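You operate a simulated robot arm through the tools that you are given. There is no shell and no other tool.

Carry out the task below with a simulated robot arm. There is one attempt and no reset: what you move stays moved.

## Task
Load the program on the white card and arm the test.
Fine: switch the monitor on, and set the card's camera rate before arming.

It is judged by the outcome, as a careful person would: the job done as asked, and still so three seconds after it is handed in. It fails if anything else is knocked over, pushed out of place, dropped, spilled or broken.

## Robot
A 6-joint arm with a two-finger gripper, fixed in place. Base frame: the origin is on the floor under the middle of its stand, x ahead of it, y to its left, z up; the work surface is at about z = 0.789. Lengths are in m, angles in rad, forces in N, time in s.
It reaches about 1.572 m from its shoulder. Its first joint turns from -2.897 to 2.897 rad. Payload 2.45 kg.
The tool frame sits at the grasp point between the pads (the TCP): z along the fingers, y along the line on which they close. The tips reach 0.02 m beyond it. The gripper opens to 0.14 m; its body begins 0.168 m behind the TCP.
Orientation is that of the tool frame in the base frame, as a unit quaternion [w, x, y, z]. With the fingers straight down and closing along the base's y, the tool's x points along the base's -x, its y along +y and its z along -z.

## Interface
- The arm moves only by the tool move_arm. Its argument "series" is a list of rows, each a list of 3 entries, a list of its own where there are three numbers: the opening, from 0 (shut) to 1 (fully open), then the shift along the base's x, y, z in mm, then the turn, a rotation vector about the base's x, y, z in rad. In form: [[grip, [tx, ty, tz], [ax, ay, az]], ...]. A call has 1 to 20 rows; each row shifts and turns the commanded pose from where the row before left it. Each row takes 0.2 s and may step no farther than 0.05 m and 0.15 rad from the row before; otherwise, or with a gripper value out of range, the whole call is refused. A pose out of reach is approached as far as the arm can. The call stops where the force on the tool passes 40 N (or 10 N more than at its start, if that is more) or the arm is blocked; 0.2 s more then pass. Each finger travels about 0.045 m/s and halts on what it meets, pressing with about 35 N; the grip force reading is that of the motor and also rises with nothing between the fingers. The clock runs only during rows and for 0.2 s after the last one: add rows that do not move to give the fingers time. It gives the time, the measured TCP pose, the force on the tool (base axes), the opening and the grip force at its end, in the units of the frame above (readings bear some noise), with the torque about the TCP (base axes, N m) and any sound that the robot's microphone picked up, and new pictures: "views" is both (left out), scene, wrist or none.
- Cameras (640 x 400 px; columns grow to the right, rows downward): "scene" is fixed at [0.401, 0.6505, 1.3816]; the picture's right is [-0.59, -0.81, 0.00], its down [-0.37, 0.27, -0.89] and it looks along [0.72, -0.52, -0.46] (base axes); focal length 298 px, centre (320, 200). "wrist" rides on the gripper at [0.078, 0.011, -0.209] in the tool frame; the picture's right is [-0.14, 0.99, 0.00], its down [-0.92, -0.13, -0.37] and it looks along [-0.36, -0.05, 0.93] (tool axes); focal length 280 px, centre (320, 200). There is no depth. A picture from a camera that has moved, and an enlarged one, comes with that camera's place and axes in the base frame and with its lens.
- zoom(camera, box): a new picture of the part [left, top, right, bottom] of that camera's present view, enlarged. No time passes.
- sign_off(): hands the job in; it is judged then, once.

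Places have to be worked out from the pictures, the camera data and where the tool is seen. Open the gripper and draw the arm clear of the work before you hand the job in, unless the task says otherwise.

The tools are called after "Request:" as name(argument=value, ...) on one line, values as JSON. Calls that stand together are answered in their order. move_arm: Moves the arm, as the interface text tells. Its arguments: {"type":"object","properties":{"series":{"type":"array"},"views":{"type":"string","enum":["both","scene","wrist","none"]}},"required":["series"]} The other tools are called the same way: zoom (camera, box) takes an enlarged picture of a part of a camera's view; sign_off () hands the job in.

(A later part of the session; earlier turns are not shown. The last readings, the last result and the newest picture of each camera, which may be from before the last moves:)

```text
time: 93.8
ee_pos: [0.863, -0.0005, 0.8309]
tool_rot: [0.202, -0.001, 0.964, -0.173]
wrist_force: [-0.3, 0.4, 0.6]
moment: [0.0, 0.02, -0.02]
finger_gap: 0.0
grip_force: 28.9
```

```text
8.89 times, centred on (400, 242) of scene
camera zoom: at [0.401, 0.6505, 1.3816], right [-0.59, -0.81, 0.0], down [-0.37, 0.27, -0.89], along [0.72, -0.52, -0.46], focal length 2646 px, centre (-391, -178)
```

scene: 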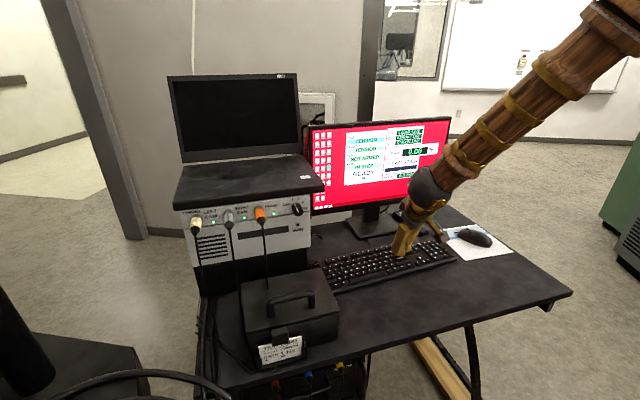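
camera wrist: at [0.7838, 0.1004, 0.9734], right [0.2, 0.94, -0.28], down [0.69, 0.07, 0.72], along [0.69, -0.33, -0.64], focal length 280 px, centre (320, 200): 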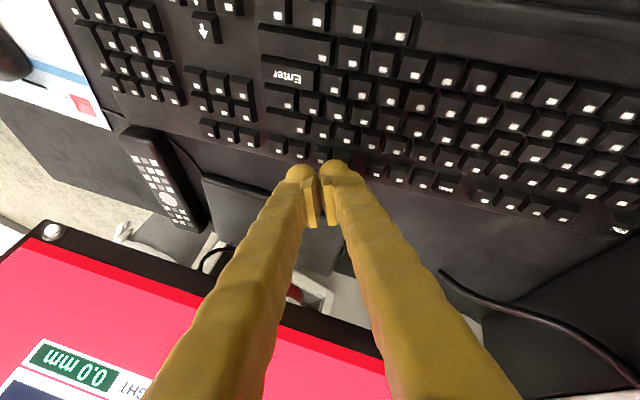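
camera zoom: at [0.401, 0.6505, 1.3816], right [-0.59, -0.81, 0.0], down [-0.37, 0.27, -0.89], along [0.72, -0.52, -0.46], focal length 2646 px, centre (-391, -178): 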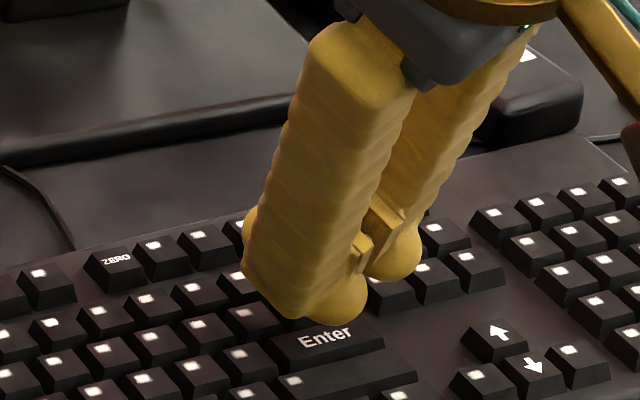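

Aligned over Enter. I'll press and hold about 3 seconds this time.

Request:
move_arm(series=[[0, [0, 0, -6], [0, 0, 0]], [0, [0, 0, -4], [0, 0, 0]], [0, [0, 0, -2], [0, 0, 0]], [0, [0, 0, 0], [0, 0, 0]], [0, [0, 0, 0], [0, 0, 0]], [0, [0, 0, 0], [0, 0, 0]], [0, [0, 0, 0], [0, 0, 0]], [0, [0, 0, 0], [0, 0, 0]], [0, [0, 0, 0], [0, 0, 0]], [0, [0, 0, 0], [0, 0, 0]], [0, [0, 0, 0], [0, 0, 0]], [0, [0, 0, 0], [0, 0, 0]], [0, [0, 0, 0], [0, 0, 0]], [0, [0, 0, 0], [0, 0, 0]], [0, [0, 0, 0], [0, 0, 0]], [0, [0, 0, 0], [0, 0, 0]], [0, [0, 0, 0], [0, 0, 0]], [0, [0, 0, 0], [0, 0, 0]]], views="scene")

Request:
zoom(camera="scene", box=[335, 120, 445, 190])

```text
time: 97.6
ee_pos: [0.8634, -0.0001, 0.8195]
tool_rot: [0.202, 0.0, 0.964, -0.174]
wrist_force: [-1.2, -0.3, 0.5]
moment: [0.03, 0.02, 0.03]
finger_gap: 0.0
grip_force: 29.3
heard: click
```

scene: 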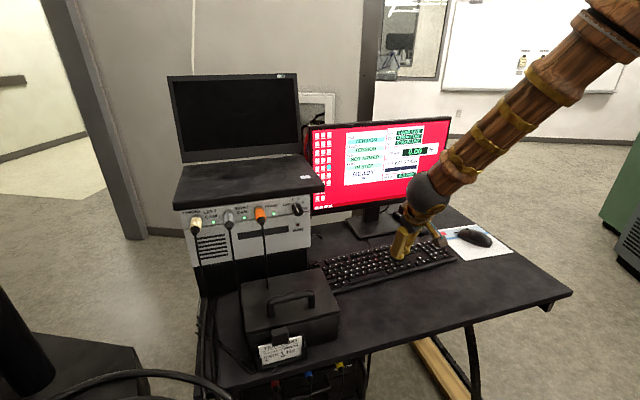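

```text
5.71 times, centred on (390, 155) of scene
camera zoom: at [0.401, 0.6505, 1.3816], right [-0.59, -0.81, 0.0], down [-0.37, 0.27, -0.89], along [0.72, -0.52, -0.46], focal length 1701 px, centre (-80, 457)
```

zoom: 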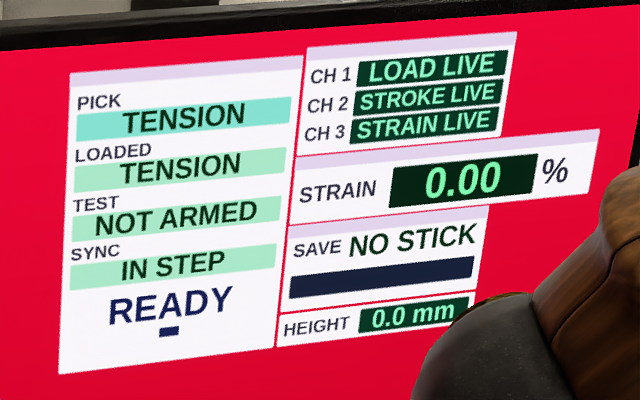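

Enter still doesn't arm, even held. I'll try two quick consecutive presses of Enter, in case arming is a confirm press within a short window.

Request:
move_arm(series=[[0, [0, 0, 9], [0, 0, 0]], [0, [0, 0, -6], [0, 0, 0]], [0, [0, 0, -3.5], [0, 0, 0]], [0, [0, 0, 9.5], [0, 0, 0]], [0, [0, 0, -6], [0, 0, 0]], [0, [0, 0, -3.5], [0, 0, 0]], [0, [0, 0, 0], [0, 0, 0]]], views="scene")

Request:
zoom(camera="scene", box=[335, 120, 445, 190])

```text
time: 99.2
ee_pos: [0.8653, 0.0006, 0.818]
tool_rot: [0.202, 0.0, 0.964, -0.172]
wrist_force: [1.4, -0.2, 3.2]
moment: [0.05, 0.04, 0.06]
finger_gap: 0.0
grip_force: 29.6
heard: click, click
```

scene: 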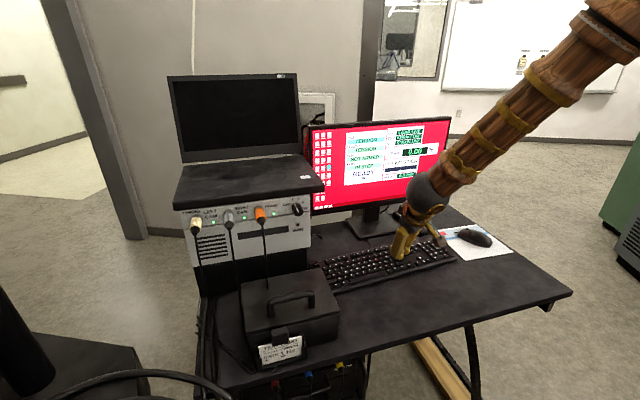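

```text
5.71 times, centred on (390, 155) of scene
camera zoom: at [0.401, 0.6505, 1.3816], right [-0.59, -0.81, 0.0], down [-0.37, 0.27, -0.89], along [0.72, -0.52, -0.46], focal length 1701 px, centre (-80, 457)
```

zoom: 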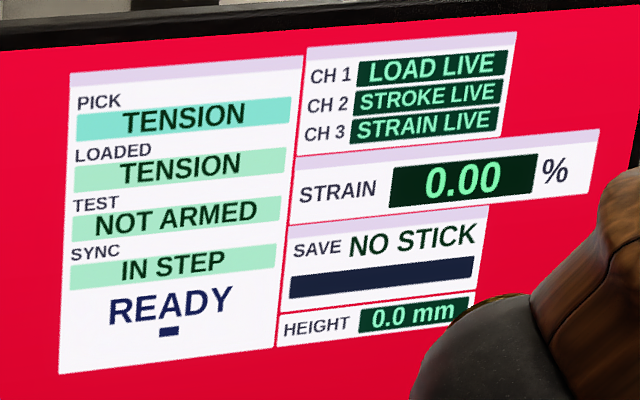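

Two clicks and still not armed. Before touching any other key I'll survey the whole keyboard up close with the wrist camera for a label I may have missed, such as on the space bar or the left side.

Request:
move_arm(series=[[0, [0, 0, 12], [0, 0, 0]], [0, [-20, 10, 40], [0, 0, 0]], [0, [-30, 20, 30], [0, 0, 0]], [0, [-30, 25, 20], [0, 0, 0]], [0, [-30, 25, 10], [0, 0, 0]], [0, [0, 0, 0], [0, 0, 0]]], views="wrist")

Request:
zoom(camera="wrist", box=[350, 0, 640, 180])

Request:
zoom(camera="wrist", box=[200, 0, 400, 125])

Request:
zoom(camera="wrist", box=[380, 60, 560, 170])

```text
time: 100.6
ee_pos: [0.7566, 0.0792, 0.9313]
tool_rot: [0.201, 0.0, 0.964, -0.173]
wrist_force: [0.2, 0.1, -0.4]
moment: [-0.01, 0.05, 0.03]
finger_gap: 0.0
grip_force: 29.7
camera wrist: at [0.6041, 0.1536, 1.0767], right [0.2, 0.94, -0.28], down [0.69, 0.07, 0.72], along [0.69, -0.33, -0.64], focal length 280 px, centre (320, 200)
```

wrist: 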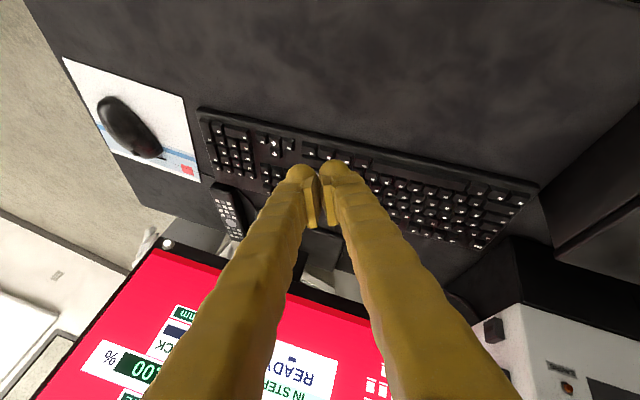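

```text
2.21 times, centred on (495, 90) of wrist
camera zoom: at [0.6041, 0.1536, 1.0767], right [0.2, 0.94, -0.28], down [0.69, 0.07, 0.72], along [0.69, -0.33, -0.64], focal length 619 px, centre (-66, 443)
```

zoom: 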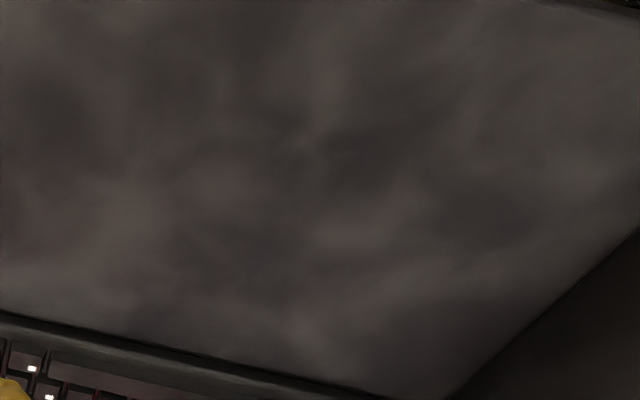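

```text
3.20 times, centred on (300, 62) of wrist
camera zoom: at [0.6041, 0.1536, 1.0767], right [0.2, 0.94, -0.28], down [0.69, 0.07, 0.72], along [0.69, -0.33, -0.64], focal length 897 px, centre (384, 640)
```

zoom: 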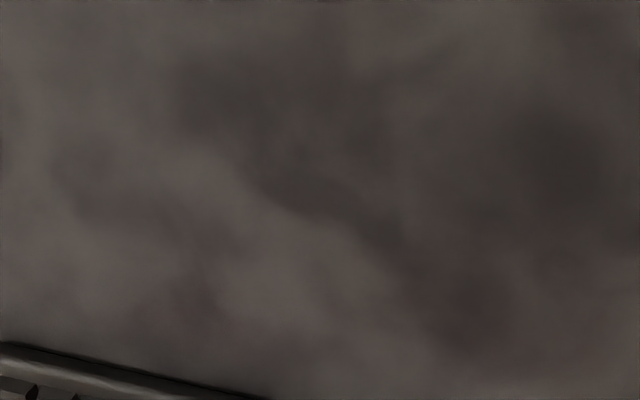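

```text
3.56 times, centred on (470, 115) of wrist
camera zoom: at [0.6041, 0.1536, 1.0767], right [0.2, 0.94, -0.28], down [0.69, 0.07, 0.72], along [0.69, -0.33, -0.64], focal length 997 px, centre (-213, 502)
```

zoom: 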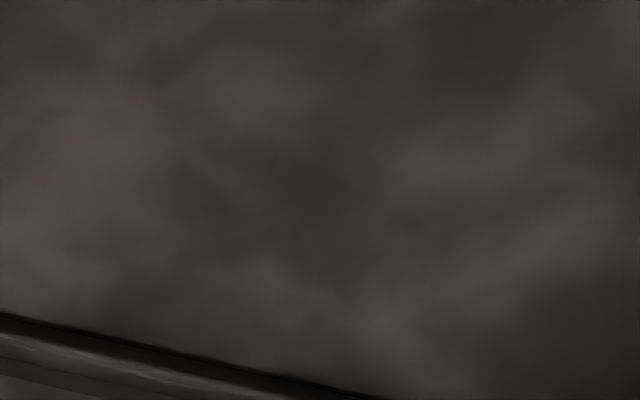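

The boxes I chose missed the keys; I'll zoom on the keyboard itself in this view.

Request:
zoom(camera="wrist", box=[350, 140, 550, 260])

Request:
zoom(camera="wrist", box=[190, 95, 350, 200])

Request:
zoom(camera="scene", box=[305, 240, 385, 300])

Request:
zoom(camera="scene", box=[370, 225, 450, 285])

```text
3.20 times, centred on (450, 200) of wrist
camera zoom: at [0.6041, 0.1536, 1.0767], right [0.2, 0.94, -0.28], down [0.69, 0.07, 0.72], along [0.69, -0.33, -0.64], focal length 897 px, centre (-96, 200)
```

zoom: 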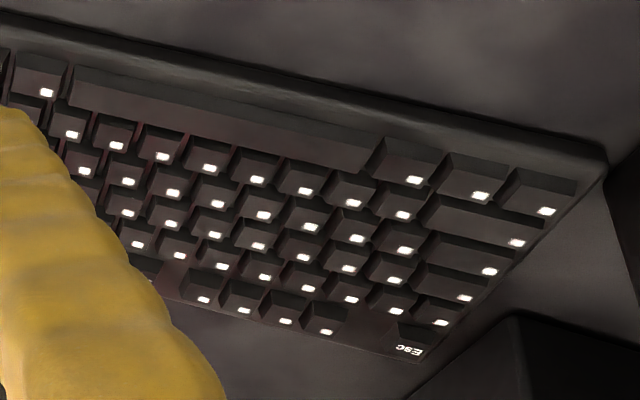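

```text
3.81 times, centred on (270, 148) of wrist
camera zoom: at [0.6041, 0.1536, 1.0767], right [0.2, 0.94, -0.28], down [0.69, 0.07, 0.72], along [0.69, -0.33, -0.64], focal length 1068 px, centre (510, 400)
```

zoom: 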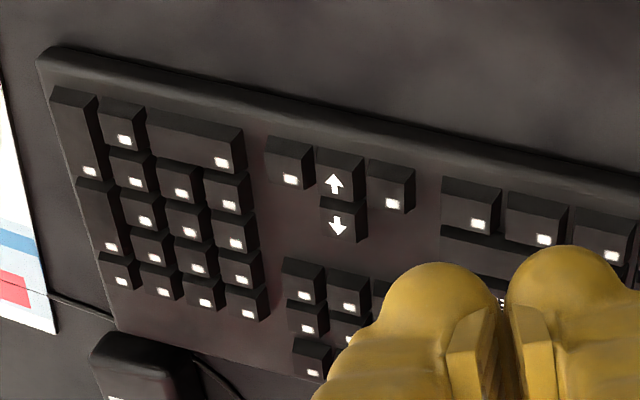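

```text
6.67 times, centred on (345, 270) of scene
camera zoom: at [0.401, 0.6505, 1.3816], right [-0.59, -0.81, 0.0], down [-0.37, 0.27, -0.89], along [0.72, -0.52, -0.46], focal length 1984 px, centre (153, -267)
```

zoom: 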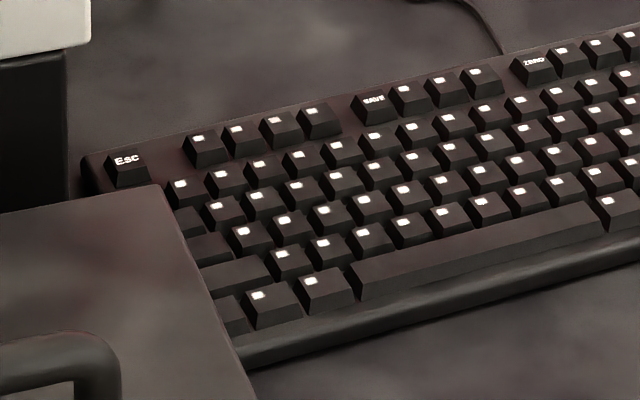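

```text
6.67 times, centred on (410, 255) of scene
camera zoom: at [0.401, 0.6505, 1.3816], right [-0.59, -0.81, 0.0], down [-0.37, 0.27, -0.89], along [0.72, -0.52, -0.46], focal length 1984 px, centre (-280, -167)
```

zoom: 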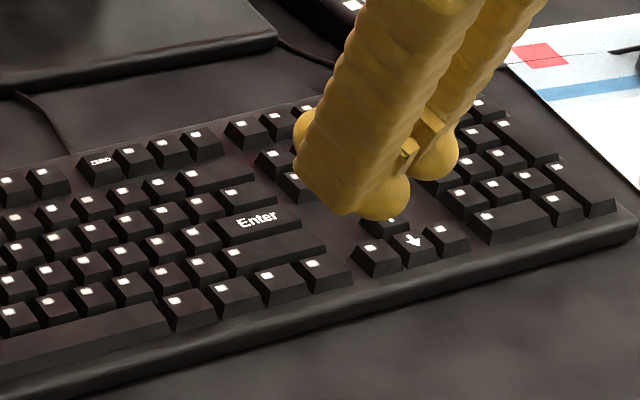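

No other labelled keys exist. The least intrusive thing to try is whether the PICK list has more entries, perhaps an arm entry after the programs, so I'll go back to the ↓ key.

Request:
move_arm(series=[[0, [14, -32, -15], [0, 0, 0]], [0, [14, -32, -15], [0, 0, 0]], [0, [14, -32, -25], [0, 0, 0]], [0, [13, -30, -30], [0, 0, 0]], [0, [0, 0, 0], [0, 0, 0]]], views="both")

Request:
zoom(camera="scene", box=[390, 230, 450, 275])

Request:
zoom(camera="wrist", box=[270, 120, 370, 200])

```text
time: 101.8
ee_pos: [0.8086, -0.046, 0.8483]
tool_rot: [0.202, 0.001, 0.964, -0.173]
wrist_force: [0.0, -0.1, -0.3]
moment: [0.01, 0.01, 0.01]
finger_gap: 0.0
grip_force: 29.0
camera wrist: at [0.6573, 0.0295, 0.9935], right [0.2, 0.94, -0.28], down [0.69, 0.07, 0.72], along [0.69, -0.33, -0.64], focal length 280 px, centre (320, 200)
```

scene: 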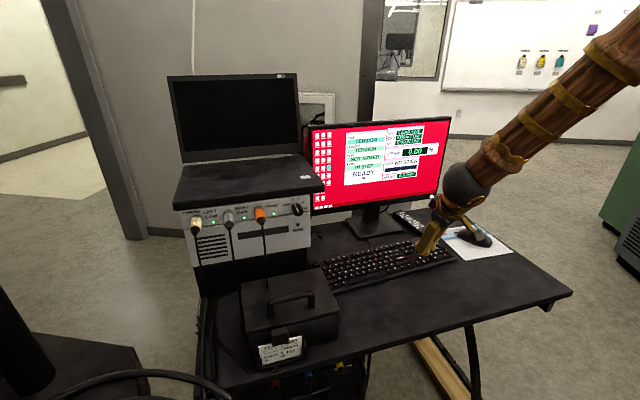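
wrist: 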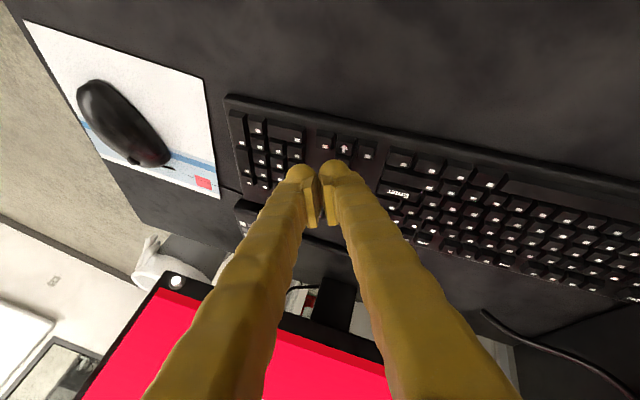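

```text
8.89 times, centred on (420, 252) of scene
camera zoom: at [0.401, 0.6505, 1.3816], right [-0.59, -0.81, 0.0], down [-0.37, 0.27, -0.89], along [0.72, -0.52, -0.46], focal length 2646 px, centre (-569, -267)
```

zoom: 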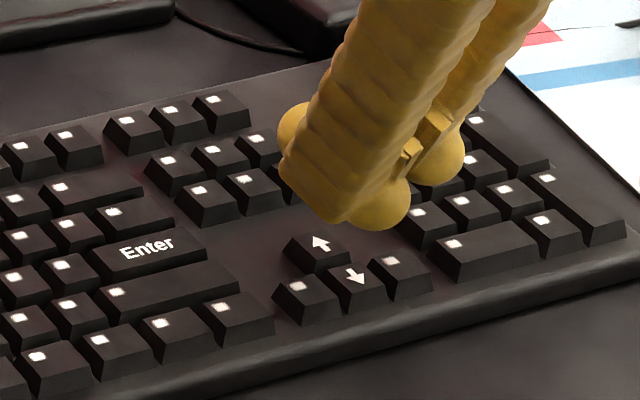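

```text
5.00 times, centred on (320, 160) of wrist
camera zoom: at [0.6573, 0.0295, 0.9935], right [0.2, 0.94, -0.28], down [0.69, 0.07, 0.72], along [0.69, -0.33, -0.64], focal length 1402 px, centre (320, 400)
```

zoom: 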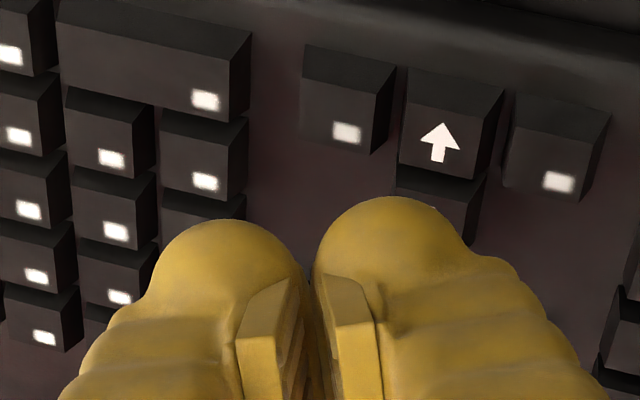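

Aligned over ↓. Pressing once.

Request:
move_arm(series=[[0, [2, 0, -15], [0, 0, 0]], [0, [0, 0, -9], [0, 0, 0]], [0, [0, 0, -3], [0, 0, 0]], [0, [0, 0, -1.5], [0, 0, 0]], [0, [0, 0, 0], [0, 0, 0]]], views="scene")

Request:
zoom(camera="scene", box=[335, 120, 445, 190])

```text
time: 103.0
ee_pos: [0.8141, -0.0456, 0.8174]
tool_rot: [0.202, 0.001, 0.964, -0.174]
wrist_force: [-1.0, 3.2, 5.8]
moment: [0.08, 0.07, 0.02]
finger_gap: 0.0004
grip_force: 29.6
heard: click, click
```

scene: 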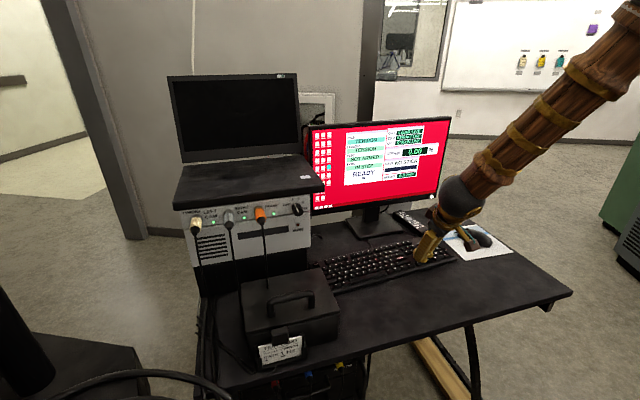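

```text
5.71 times, centred on (390, 155) of scene
camera zoom: at [0.401, 0.6505, 1.3816], right [-0.59, -0.81, 0.0], down [-0.37, 0.27, -0.89], along [0.72, -0.52, -0.46], focal length 1701 px, centre (-80, 457)
```

zoom: 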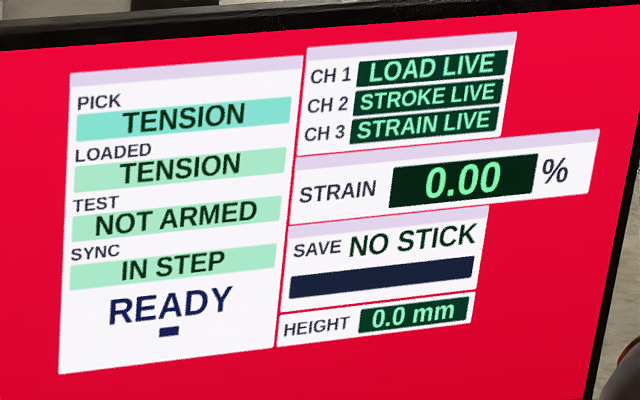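

Two clicks — likely ↓ and ↑ both went down (net zero), since I was about 2.5 mm too far back and deep. I'll lift, shift back, and press once more carefully.

Request:
move_arm(series=[[0, [-4, 0, 12], [0, 0, 0]], [0, [0, 0, 0], [0, 0, 0]], [0, [0, 0, -7], [0, 0, 0]], [0, [0, 0, -2.5], [0, 0, 0]], [0, [0, 0, 0], [0, 0, 0]]], views="scene")

Request:
zoom(camera="scene", box=[335, 120, 445, 190])

```text
time: 104.2
ee_pos: [0.8079, -0.0458, 0.8184]
tool_rot: [0.202, 0.0, 0.964, -0.173]
wrist_force: [0.8, -0.4, 1.5]
moment: [0.02, -0.01, 0.03]
finger_gap: 0.0004
grip_force: 29.2
heard: click
```

scene: 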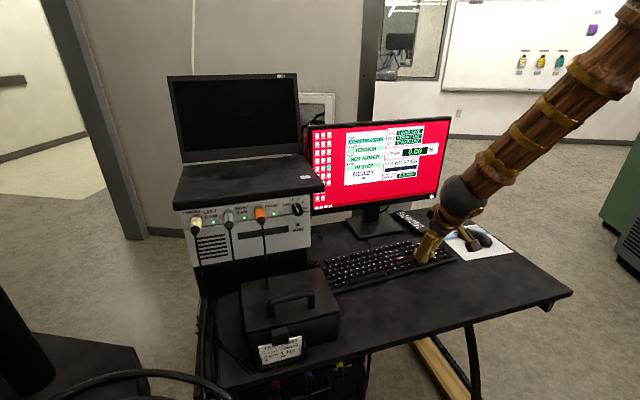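

```text
5.71 times, centred on (390, 155) of scene
camera zoom: at [0.401, 0.6505, 1.3816], right [-0.59, -0.81, 0.0], down [-0.37, 0.27, -0.89], along [0.72, -0.52, -0.46], focal length 1701 px, centre (-80, 457)
```

zoom: 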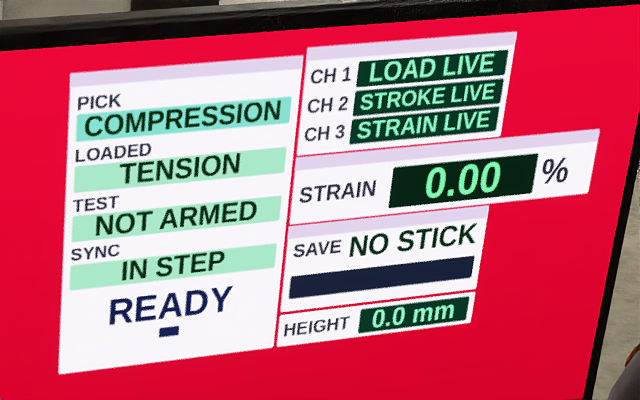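

The next entry is COMPRESSION, so the list is just four test programs. I'll press ↓ three more times to cycle back round to TENSION.

Request:
move_arm(series=[[0, [0, 0, 9], [0, 0, 0]], [0, [0, 0, -6], [0, 0, 0]], [0, [0, 0, -3], [0, 0, 0]], [0, [0, 0, 0], [0, 0, 0]]], views="scene")

Request:
zoom(camera="scene", box=[335, 120, 445, 190])

```text
time: 105.2
ee_pos: [0.8092, -0.0455, 0.8202]
tool_rot: [0.202, 0.001, 0.964, -0.173]
wrist_force: [-0.5, 0.1, 2.0]
moment: [0.05, 0.02, 0.02]
finger_gap: 0.0001
grip_force: 28.8
heard: click
```

scene: 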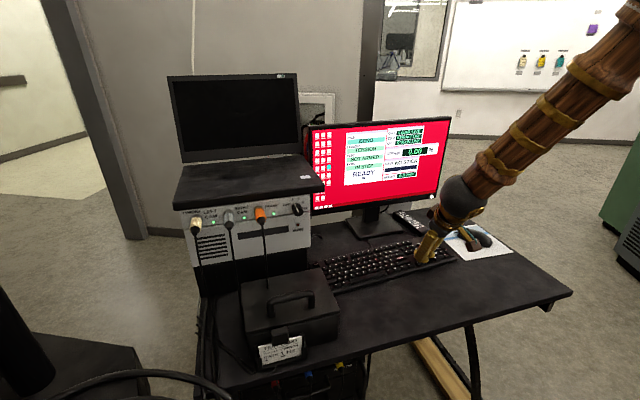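

```text
5.71 times, centred on (390, 155) of scene
camera zoom: at [0.401, 0.6505, 1.3816], right [-0.59, -0.81, 0.0], down [-0.37, 0.27, -0.89], along [0.72, -0.52, -0.46], focal length 1701 px, centre (-80, 457)
```

zoom: 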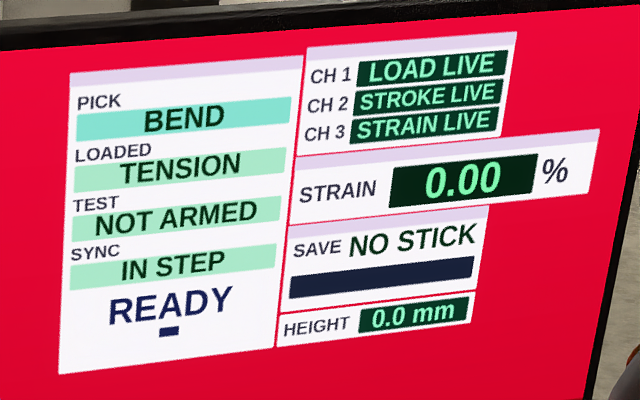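

BEND as expected. Two more presses of ↓ to get back to TENSION.

Request:
move_arm(series=[[0, [0, 0, 9], [0, 0, 0]], [0, [0, 0, -6], [0, 0, 0]], [0, [0, 0, -3], [0, 0, 0]], [0, [0, 0, 0], [0, 0, 0]], [0, [0, 0, 9], [0, 0, 0]], [0, [0, 0, 0], [0, 0, 0]], [0, [0, 0, -6], [0, 0, 0]], [0, [0, 0, -3], [0, 0, 0]], [0, [0, 0, 0], [0, 0, 0]]], views="scene")

Request:
zoom(camera="scene", box=[335, 120, 445, 190])

```text
time: 107.2
ee_pos: [0.8104, -0.0463, 0.8194]
tool_rot: [0.202, 0.0, 0.964, -0.172]
wrist_force: [0.5, -0.3, 1.2]
moment: [0.04, -0.02, 0.02]
finger_gap: 0.0
grip_force: 29.2
heard: click, click
```

scene: 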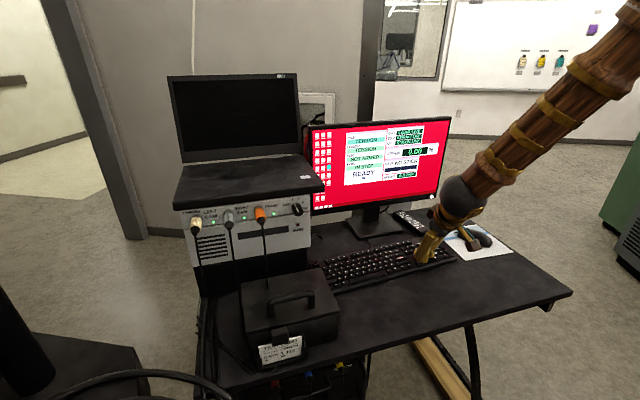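

```text
5.71 times, centred on (390, 155) of scene
camera zoom: at [0.401, 0.6505, 1.3816], right [-0.59, -0.81, 0.0], down [-0.37, 0.27, -0.89], along [0.72, -0.52, -0.46], focal length 1701 px, centre (-80, 457)
```

zoom: 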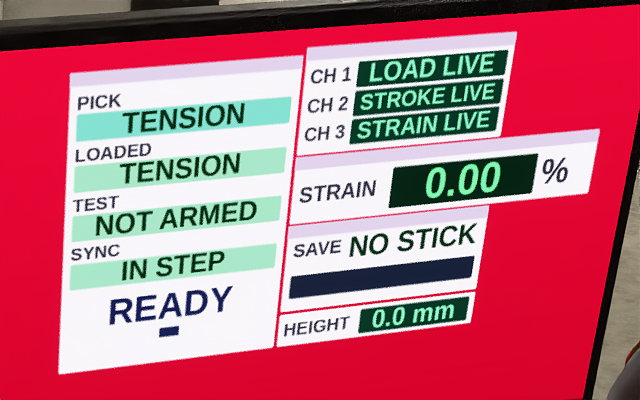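

PICK and LOADED are both TENSION again. Before trying other keys I want a precise, straight-on look at the knob, in case arming is silently refused because it sits slightly off the mark; I'll lift and move back to the panel.

Request:
move_arm(series=[[0, [0, 0, 20], [0, 0, 0]], [0, [0, 0, 45], [0, 0, 0]], [0, [0, 0, 45], [0, 0, 0]], [0, [0, 0, 45], [0, 0, 0]], [0, [0, 0, 45], [0, 0, 0]], [0, [-5.5, 45, 8], [0, 0, 0]], [0, [-5.5, 45, 8], [0, 0, 0]], [0, [-5.5, 45, 8], [0, 0, 0]], [0, [-5.5, 45, 8], [0, 0, 0]], [0, [-5.5, 45, 8], [0, 0, 0]], [0, [-5.5, 45, 8], [0, 0, 0]], [0, [-5.5, 45, 8], [0, 0, 0]], [0, [-5.5, 45, 8], [0, 0, 0]], [0, [-5.5, 45, 8], [0, 0, 0]], [0.5, [0, 0, 0], [0, 0, 0]]], views="scene")

Request:
move_arm(series=[[0.5, [0, 0, 0], [0.0069, -0.13, -0.0041]], [0.5, [0, 0, 0], [0.0069, -0.13, -0.0041]], [0.5, [0, 0, 0], [0.0069, -0.13, -0.0041]], [0.5, [0, 0, 0], [0.0069, -0.13, -0.0041]], [0.5, [0, 0, 0], [0.0069, -0.13, -0.0041]], [0.5, [5, 0, 0], [0.0069, -0.13, -0.0041]], [0.5, [10, 0, 0], [0.0069, -0.13, -0.0041]], [0.5, [15, 0, 0], [0.0069, -0.13, -0.0041]], [0.5, [20, 0, 0], [0.0069, -0.13, -0.0041]], [0.5, [20, 0, 0], [0, 0, 0]], [0.5, [0, 0, 0], [0, 0, 0]]], views="both")

```text
time: 110.4
ee_pos: [0.7595, 0.3604, 1.0917]
tool_rot: [0.202, 0.001, 0.964, -0.173]
wrist_force: [0.5, -0.2, 0.7]
moment: [0.0, 0.0, 0.01]
finger_gap: 0.0337
grip_force: 0.1
```

scene: 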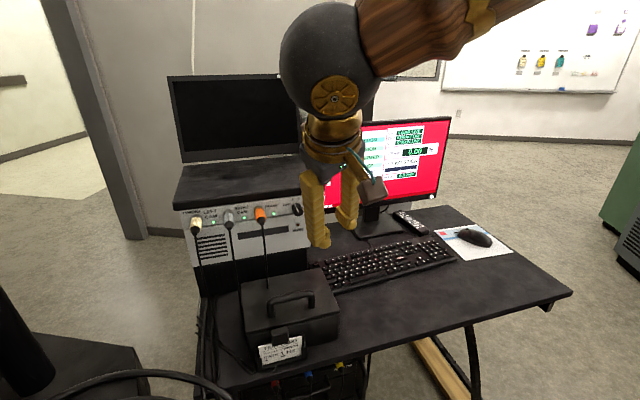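

```text
time: 112.8
ee_pos: [0.8304, 0.359, 1.0909]
tool_rot: [0.698, 0.117, 0.696, -0.118]
wrist_force: [0.1, 0.6, -0.4]
moment: [-0.01, 0.02, 0.01]
finger_gap: 0.0701
grip_force: 0.1
camera wrist: at [0.6376, 0.4392, 1.0117], right [0.33, 0.94, 0.14], down [-0.39, 0.0, 0.92], along [0.86, -0.35, 0.37], focal length 280 px, centre (320, 200)
```

scene: 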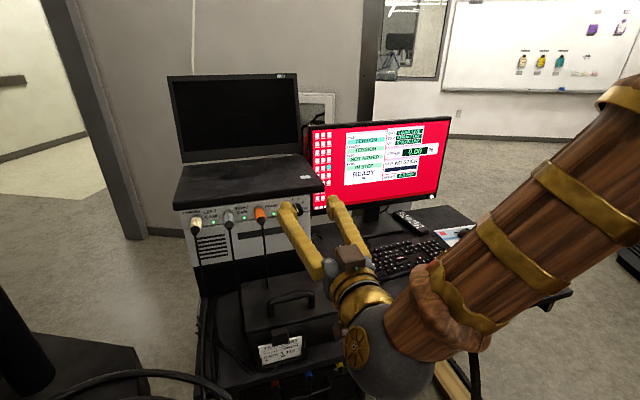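
wrist: 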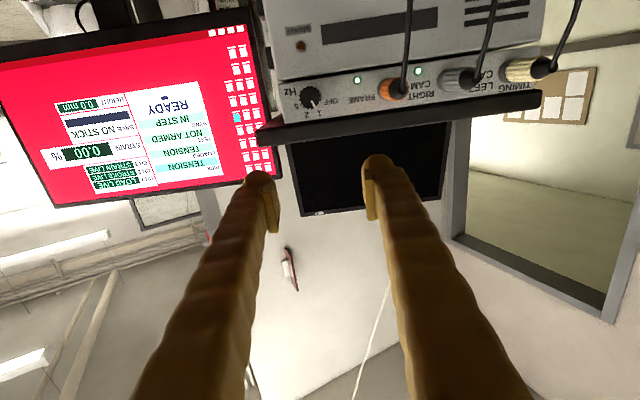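

This is a clean level view of the panel. I'll zoom in on the knob.

Request:
zoom(camera="wrist", box=[280, 70, 350, 125])

Request:
zoom(camera="wrist", box=[250, 40, 450, 150])

```text
7.27 times, centred on (315, 98) of wrist
camera zoom: at [0.6376, 0.4392, 1.0117], right [0.33, 0.94, 0.14], down [-0.39, 0.0, 0.92], along [0.86, -0.35, 0.37], focal length 2039 px, centre (356, 946)
```

zoom: 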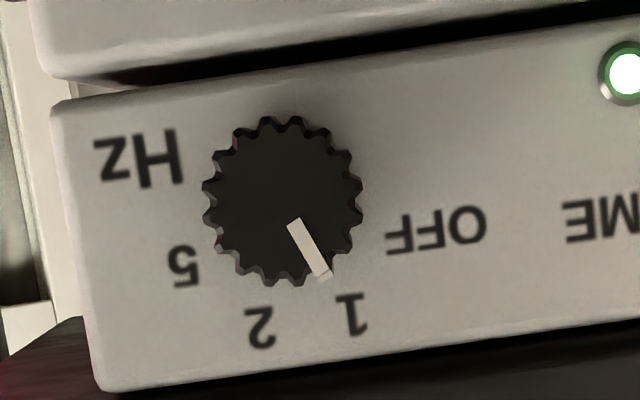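

```text
3.20 times, centred on (350, 95) of wrist
camera zoom: at [0.6376, 0.4392, 1.0117], right [0.33, 0.94, 0.14], down [-0.39, 0.0, 0.92], along [0.86, -0.35, 0.37], focal length 897 px, centre (224, 536)
```

zoom: 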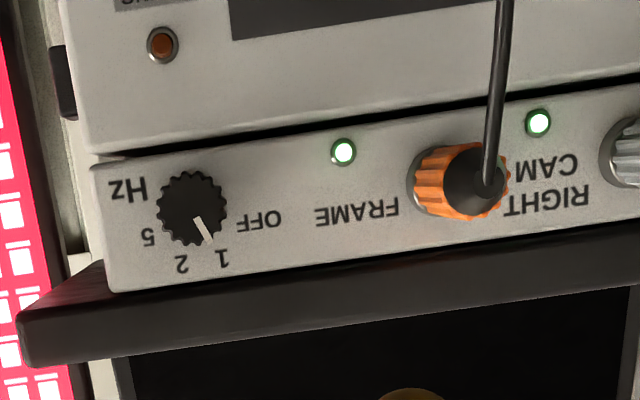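

The pointer is at about 112° and the "1" mark at about 112°, so the knob is right. From here I'll look at the screen straight on for any hint about arming.

Request:
zoom(camera="wrist", box=[120, 75, 230, 195])

Request:
zoom(camera="wrist", box=[0, 10, 280, 210])

```text
3.33 times, centred on (175, 135) of wrist
camera zoom: at [0.6376, 0.4392, 1.0117], right [0.33, 0.94, 0.14], down [-0.39, 0.0, 0.92], along [0.86, -0.35, 0.37], focal length 935 px, centre (803, 417)
```

zoom: 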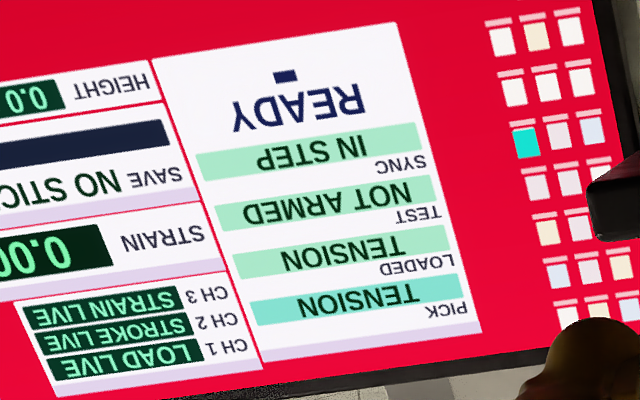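

```text
2.00 times, centred on (140, 110) of wrist
camera zoom: at [0.6376, 0.4392, 1.0117], right [0.33, 0.94, 0.14], down [-0.39, 0.0, 0.92], along [0.86, -0.35, 0.37], focal length 561 px, centre (680, 380)
```

zoom: 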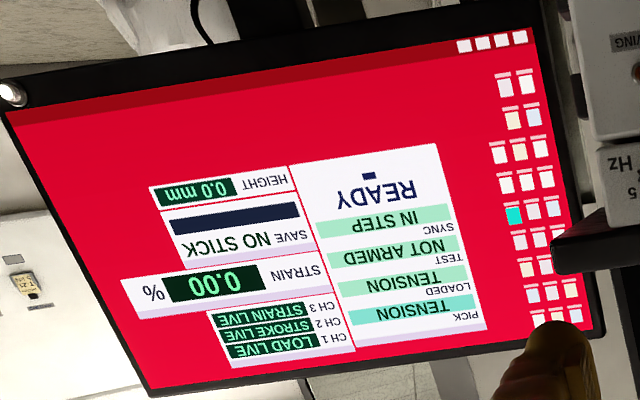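

The screen offers no other hint. SAVE is labelled and harmless without a stick, and its response on the message line could reveal how the software reports things, so I'll close the gripper and return to the tilted key-pressing pose over SAVE.

Request:
move_arm(series=[[0, [-20, 0, 0], [0, 0, 0]], [0, [-20, 0, 0], [-0.0069, 0.13, 0.0041]], [0, [-15, 0, 0], [-0.0069, 0.13, 0.0041]], [0, [-10, 0, 0], [-0.0069, 0.13, 0.0041]], [0, [-5, 0, 0], [-0.0069, 0.13, 0.0041]], [0, [0, 0, 0], [-0.0069, 0.13, 0.0041]], [0, [0, 0, 0], [-0.0069, 0.13, 0.0041]], [0, [0, 0, 0], [-0.0069, 0.13, 0.0041]], [0, [0, 0, 0], [-0.0069, 0.13, 0.0041]], [0, [0, 0, 0], [-0.0069, 0.13, 0.0041]], [0, [5, -45, -5], [0, 0, 0]], [0, [10, -45, -10], [0, 0, 0]], [0, [20, -40, -20], [0, 0, 0]], [0, [25, -40, -15], [0, 0, 0]], [0, [30, -35, -20], [0, 0, 0]], [0, [40, -20, -20], [0, 0, 0]], [0, [0, 0, 0], [0, 0, 0]]], views="both")

```text
refused: row 15 steps farther than a row can; nothing moved
```

One row was over the limit; I'll resend it with that step split.

Request:
move_arm(series=[[0, [-20, 0, 0], [0, 0, 0]], [0, [-20, 0, 0], [-0.0069, 0.13, 0.0041]], [0, [-15, 0, 0], [-0.0069, 0.13, 0.0041]], [0, [-10, 0, 0], [-0.0069, 0.13, 0.0041]], [0, [-5, 0, 0], [-0.0069, 0.13, 0.0041]], [0, [0, 0, 0], [-0.0069, 0.13, 0.0041]], [0, [0, 0, 0], [-0.0069, 0.13, 0.0041]], [0, [0, 0, 0], [-0.0069, 0.13, 0.0041]], [0, [0, 0, 0], [-0.0069, 0.13, 0.0041]], [0, [0, 0, 0], [-0.0069, 0.13, 0.0041]], [0, [5, -45, -5], [0, 0, 0]], [0, [10, -45, -10], [0, 0, 0]], [0, [20, -40, -15], [0, 0, 0]], [0, [25, -38, -15], [0, 0, 0]], [0, [30, -32, -15], [0, 0, 0]], [0, [30, -25, -20], [0, 0, 0]], [0, [20, 0, -20], [0, 0, 0]], [0, [0, 0, 0], [0, 0, 0]]], views="both")

```text
time: 116.6
ee_pos: [0.9011, 0.1338, 0.9913]
tool_rot: [0.203, 0.001, 0.964, -0.173]
wrist_force: [-0.7, 0.1, 0.0]
moment: [0.01, -0.02, -0.02]
finger_gap: 0.0
grip_force: 29.0
camera wrist: at [0.7497, 0.2084, 1.1363], right [0.2, 0.94, -0.28], down [0.69, 0.07, 0.72], along [0.69, -0.33, -0.64], focal length 280 px, centre (320, 200)
```

scene: 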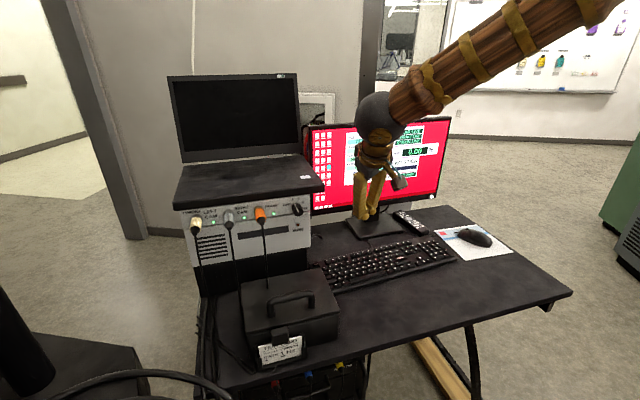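
wrist: 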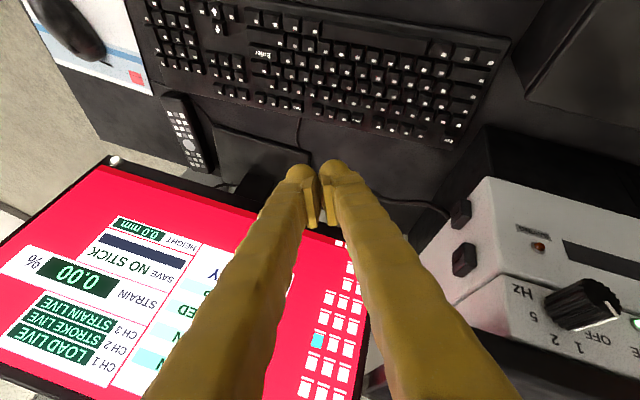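

I'll come down over SAVE and check the alignment.

Request:
move_arm(series=[[0, [15, -5.5, -30], [0, 0, 0]], [0, [15, -5.5, -30], [0, 0, 0]], [0, [15, -5.5, -30], [0, 0, 0]], [0, [13, -5.5, -30], [0, 0, 0]], [0, [0, 0, 0], [0, 0, 0]]], views="both")

Request:
zoom(camera="scene", box=[325, 215, 385, 260])

Request:
zoom(camera="wrist", box=[270, 110, 370, 190])

```text
time: 117.8
ee_pos: [0.9576, 0.1126, 0.8705]
tool_rot: [0.202, 0.0, 0.964, -0.172]
wrist_force: [1.0, 0.4, -0.4]
moment: [0.05, -0.01, -0.01]
finger_gap: 0.0
grip_force: 29.5
camera wrist: at [0.8066, 0.1872, 1.0155], right [0.2, 0.94, -0.28], down [0.69, 0.07, 0.72], along [0.69, -0.33, -0.64], focal length 280 px, centre (320, 200)
```

scene: 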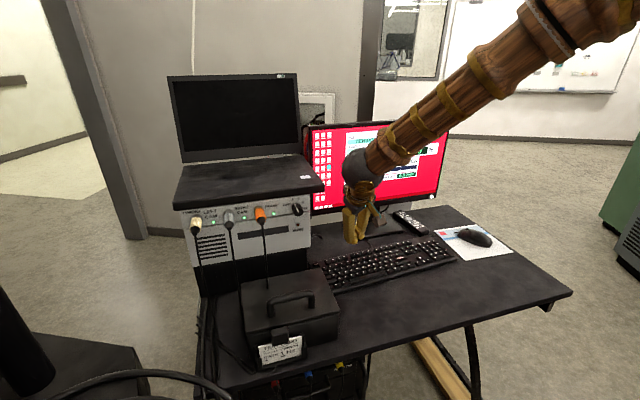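
wrist: 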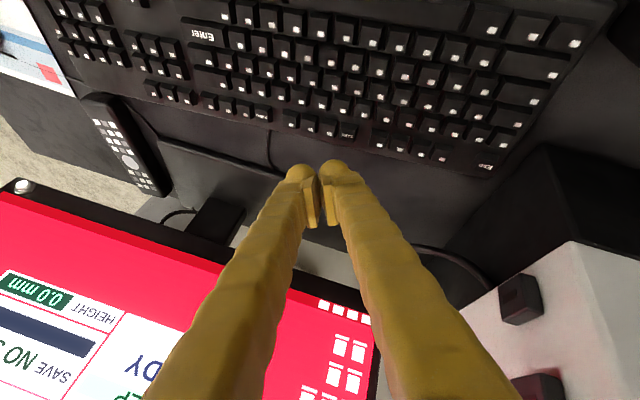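

```text
8.89 times, centred on (355, 238) of scene
camera zoom: at [0.401, 0.6505, 1.3816], right [-0.59, -0.81, 0.0], down [-0.37, 0.27, -0.89], along [0.72, -0.52, -0.46], focal length 2646 px, centre (9, -133)
```

zoom: 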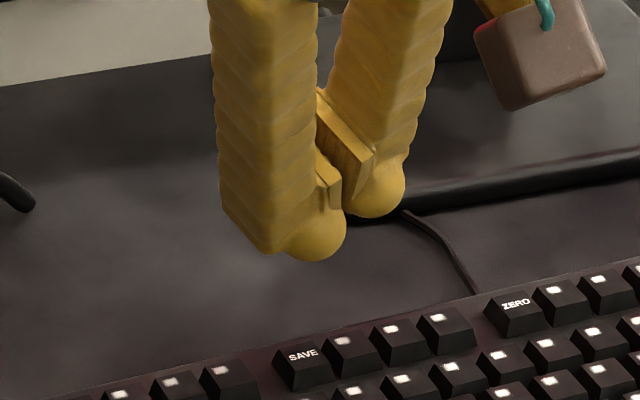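

```text
5.00 times, centred on (320, 150) of wrist
camera zoom: at [0.8066, 0.1872, 1.0155], right [0.2, 0.94, -0.28], down [0.69, 0.07, 0.72], along [0.69, -0.33, -0.64], focal length 1402 px, centre (320, 450)
```

zoom: 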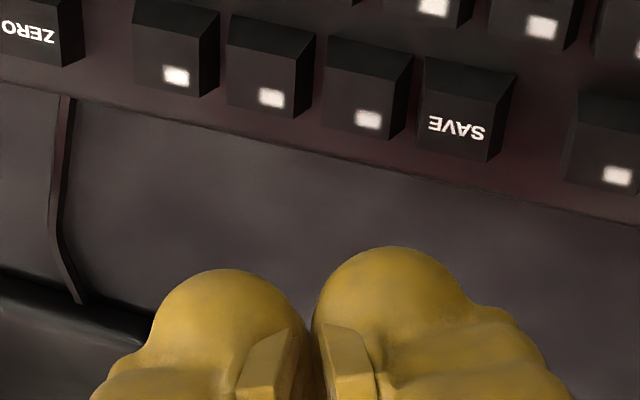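

Before touching SAVE, I notice the navy mark under READY sits exactly beneath its "A", which could be a key hint (A for arm), and an unlabelled letter key is safer to try than SAVE. I'll locate the A key (home row, next to Caps Lock) from here.

Request:
zoom(camera="wrist", box=[380, 0, 620, 190])

Request:
zoom(camera="scene", box=[310, 245, 370, 290])

```text
2.11 times, centred on (500, 95) of wrist
camera zoom: at [0.8066, 0.1872, 1.0155], right [0.2, 0.94, -0.28], down [0.69, 0.07, 0.72], along [0.69, -0.33, -0.64], focal length 590 px, centre (-59, 421)
```

zoom: 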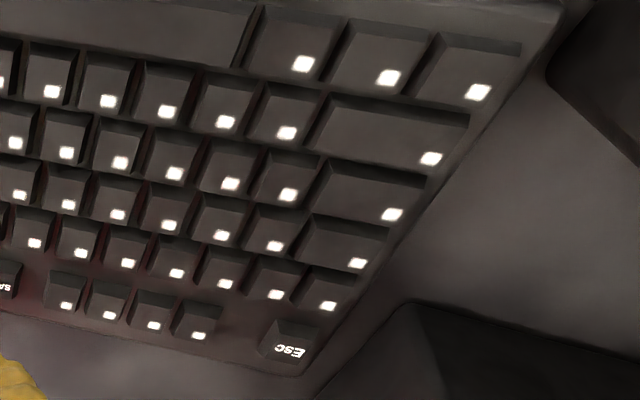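

```text
8.89 times, centred on (340, 268) of scene
camera zoom: at [0.401, 0.6505, 1.3816], right [-0.59, -0.81, 0.0], down [-0.37, 0.27, -0.89], along [0.72, -0.52, -0.46], focal length 2646 px, centre (142, -400)
```

zoom: 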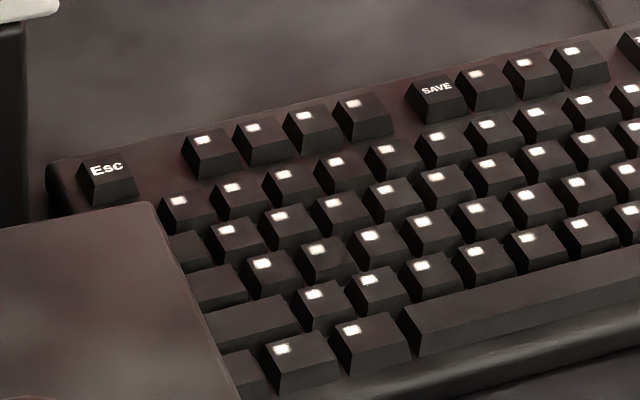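

The A key triangulates to about (0.914, 0.226), consistent from both cameras, with roughly 3 cm clearance to the black box. I'll move over it at hover height and check.

Request:
move_arm(series=[[0, [-12.5, 34.8, 0], [0, 0, 0]], [0, [-12.5, 34.8, 0], [0, 0, 0]], [0, [-12.5, 34.8, 0], [0, 0, 0]], [0, [0, 0, 0], [0, 0, 0]]], views="both")

Request:
zoom(camera="scene", box=[315, 230, 375, 275])

Request:
zoom(camera="wrist", box=[260, 90, 380, 190])

```text
time: 118.8
ee_pos: [0.9224, 0.2162, 0.8706]
tool_rot: [0.203, 0.0, 0.964, -0.172]
wrist_force: [0.0, 0.9, -0.6]
moment: [-0.01, -0.01, 0.0]
finger_gap: 0.0
grip_force: 29.2
camera wrist: at [0.7712, 0.2917, 1.0162], right [0.2, 0.94, -0.28], down [0.69, 0.07, 0.72], along [0.69, -0.33, -0.64], focal length 280 px, centre (320, 200)
```

scene: 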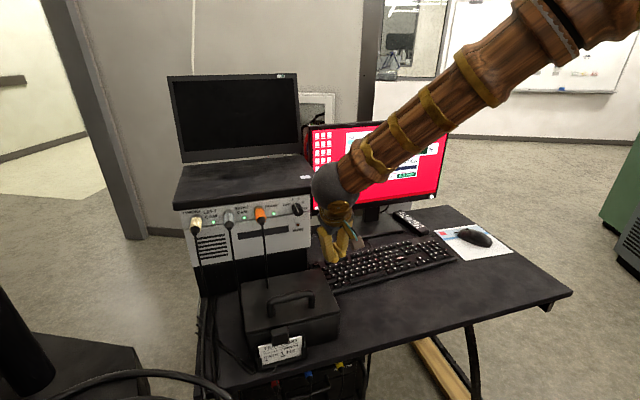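
wrist: 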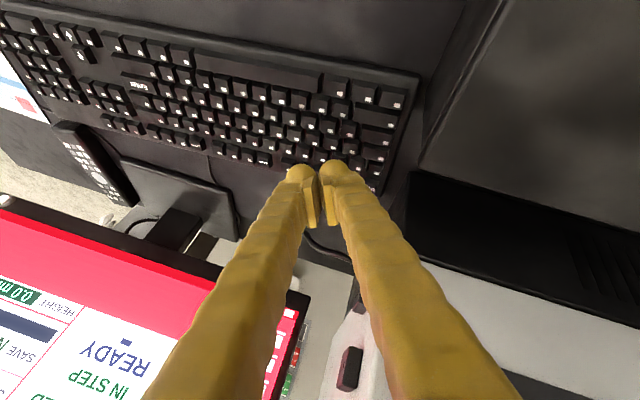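

```text
8.89 times, centred on (345, 252) of scene
camera zoom: at [0.401, 0.6505, 1.3816], right [-0.59, -0.81, 0.0], down [-0.37, 0.27, -0.89], along [0.72, -0.52, -0.46], focal length 2646 px, centre (98, -267)
```

zoom: 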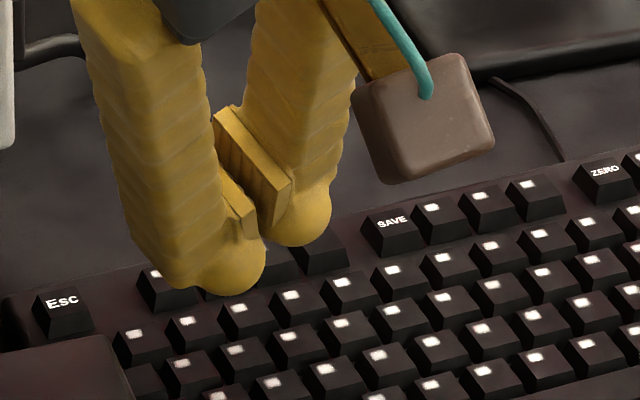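

```text
4.00 times, centred on (320, 140) of wrist
camera zoom: at [0.7712, 0.2917, 1.0162], right [0.2, 0.94, -0.28], down [0.69, 0.07, 0.72], along [0.69, -0.33, -0.64], focal length 1122 px, centre (320, 440)
```

zoom: 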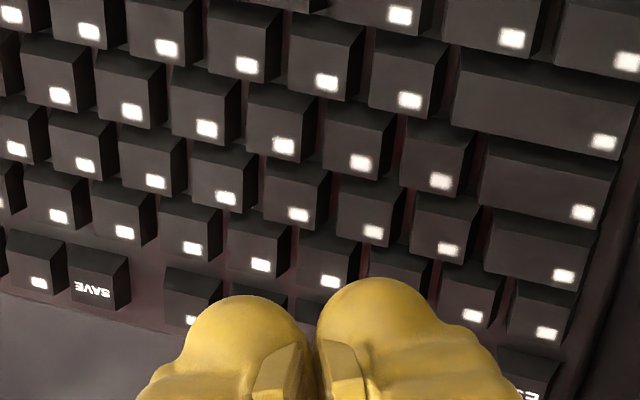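

The ball is over the A key to within 2–3 mm. I'll nudge and descend, then press gently.

Request:
move_arm(series=[[0, [-2, 0, -12], [0, 0, 0]], [0, [0, 0, -15], [0, 0, 0]], [0, [0, 0, -12], [0, 0, 0]], [0, [0, 0, -4], [0, 0, 0]], [0, [0, 0, 0], [0, 0, 0]]], views="both")

Request:
zoom(camera="wrist", box=[260, 90, 380, 190])

Request:
zoom(camera="scene", box=[315, 240, 375, 285])

```text
time: 120.0
ee_pos: [0.919, 0.2175, 0.8277]
tool_rot: [0.203, 0.001, 0.964, -0.173]
wrist_force: [0.2, -0.4, -0.3]
moment: [0.0, 0.05, -0.01]
finger_gap: 0.0
grip_force: 29.5
camera wrist: at [0.7674, 0.2916, 0.9732], right [0.2, 0.94, -0.28], down [0.69, 0.07, 0.72], along [0.69, -0.33, -0.64], focal length 280 px, centre (320, 200)
```

scene: 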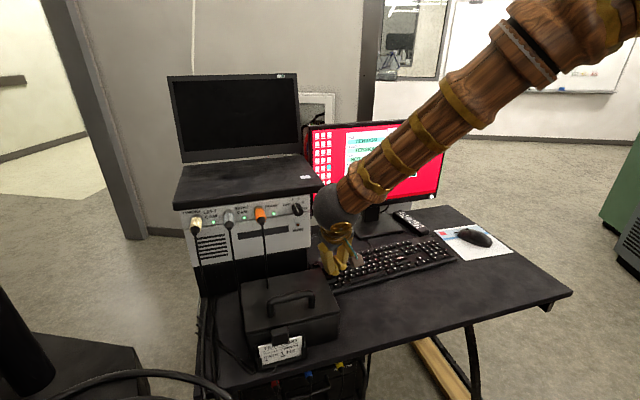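
wrist: 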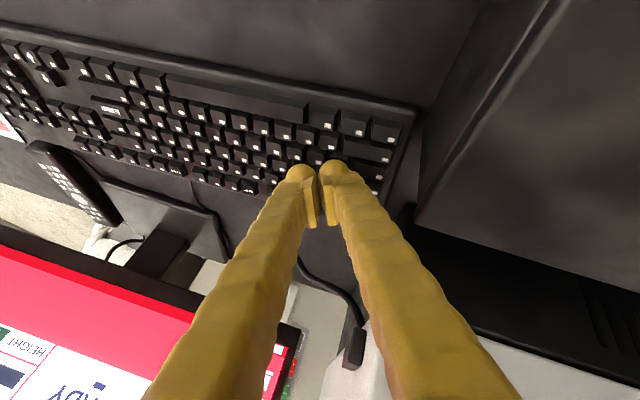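

```text
4.00 times, centred on (320, 140) of wrist
camera zoom: at [0.7674, 0.2916, 0.9732], right [0.2, 0.94, -0.28], down [0.69, 0.07, 0.72], along [0.69, -0.33, -0.64], focal length 1122 px, centre (320, 440)
```

zoom: 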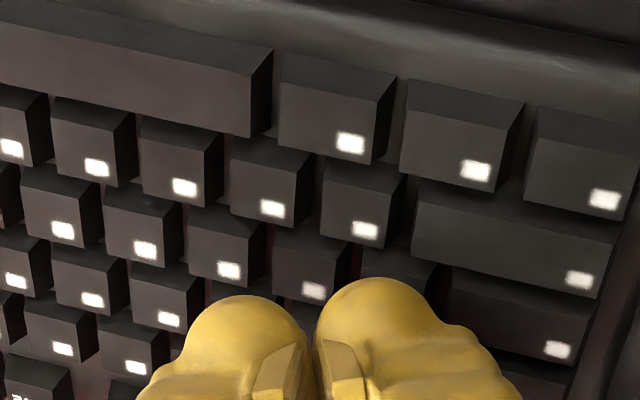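

```text
8.89 times, centred on (345, 262) of scene
camera zoom: at [0.401, 0.6505, 1.3816], right [-0.59, -0.81, 0.0], down [-0.37, 0.27, -0.89], along [0.72, -0.52, -0.46], focal length 2646 px, centre (98, -356)
```

zoom: 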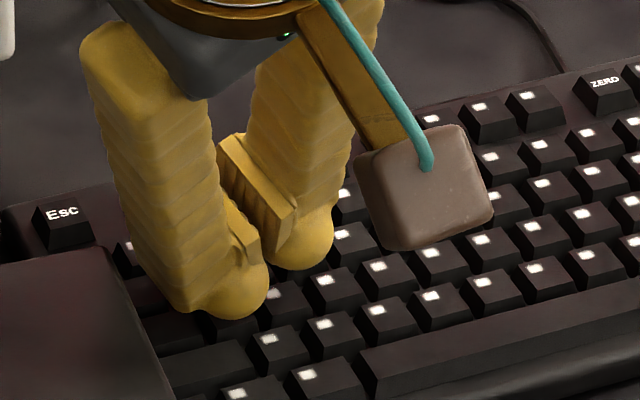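

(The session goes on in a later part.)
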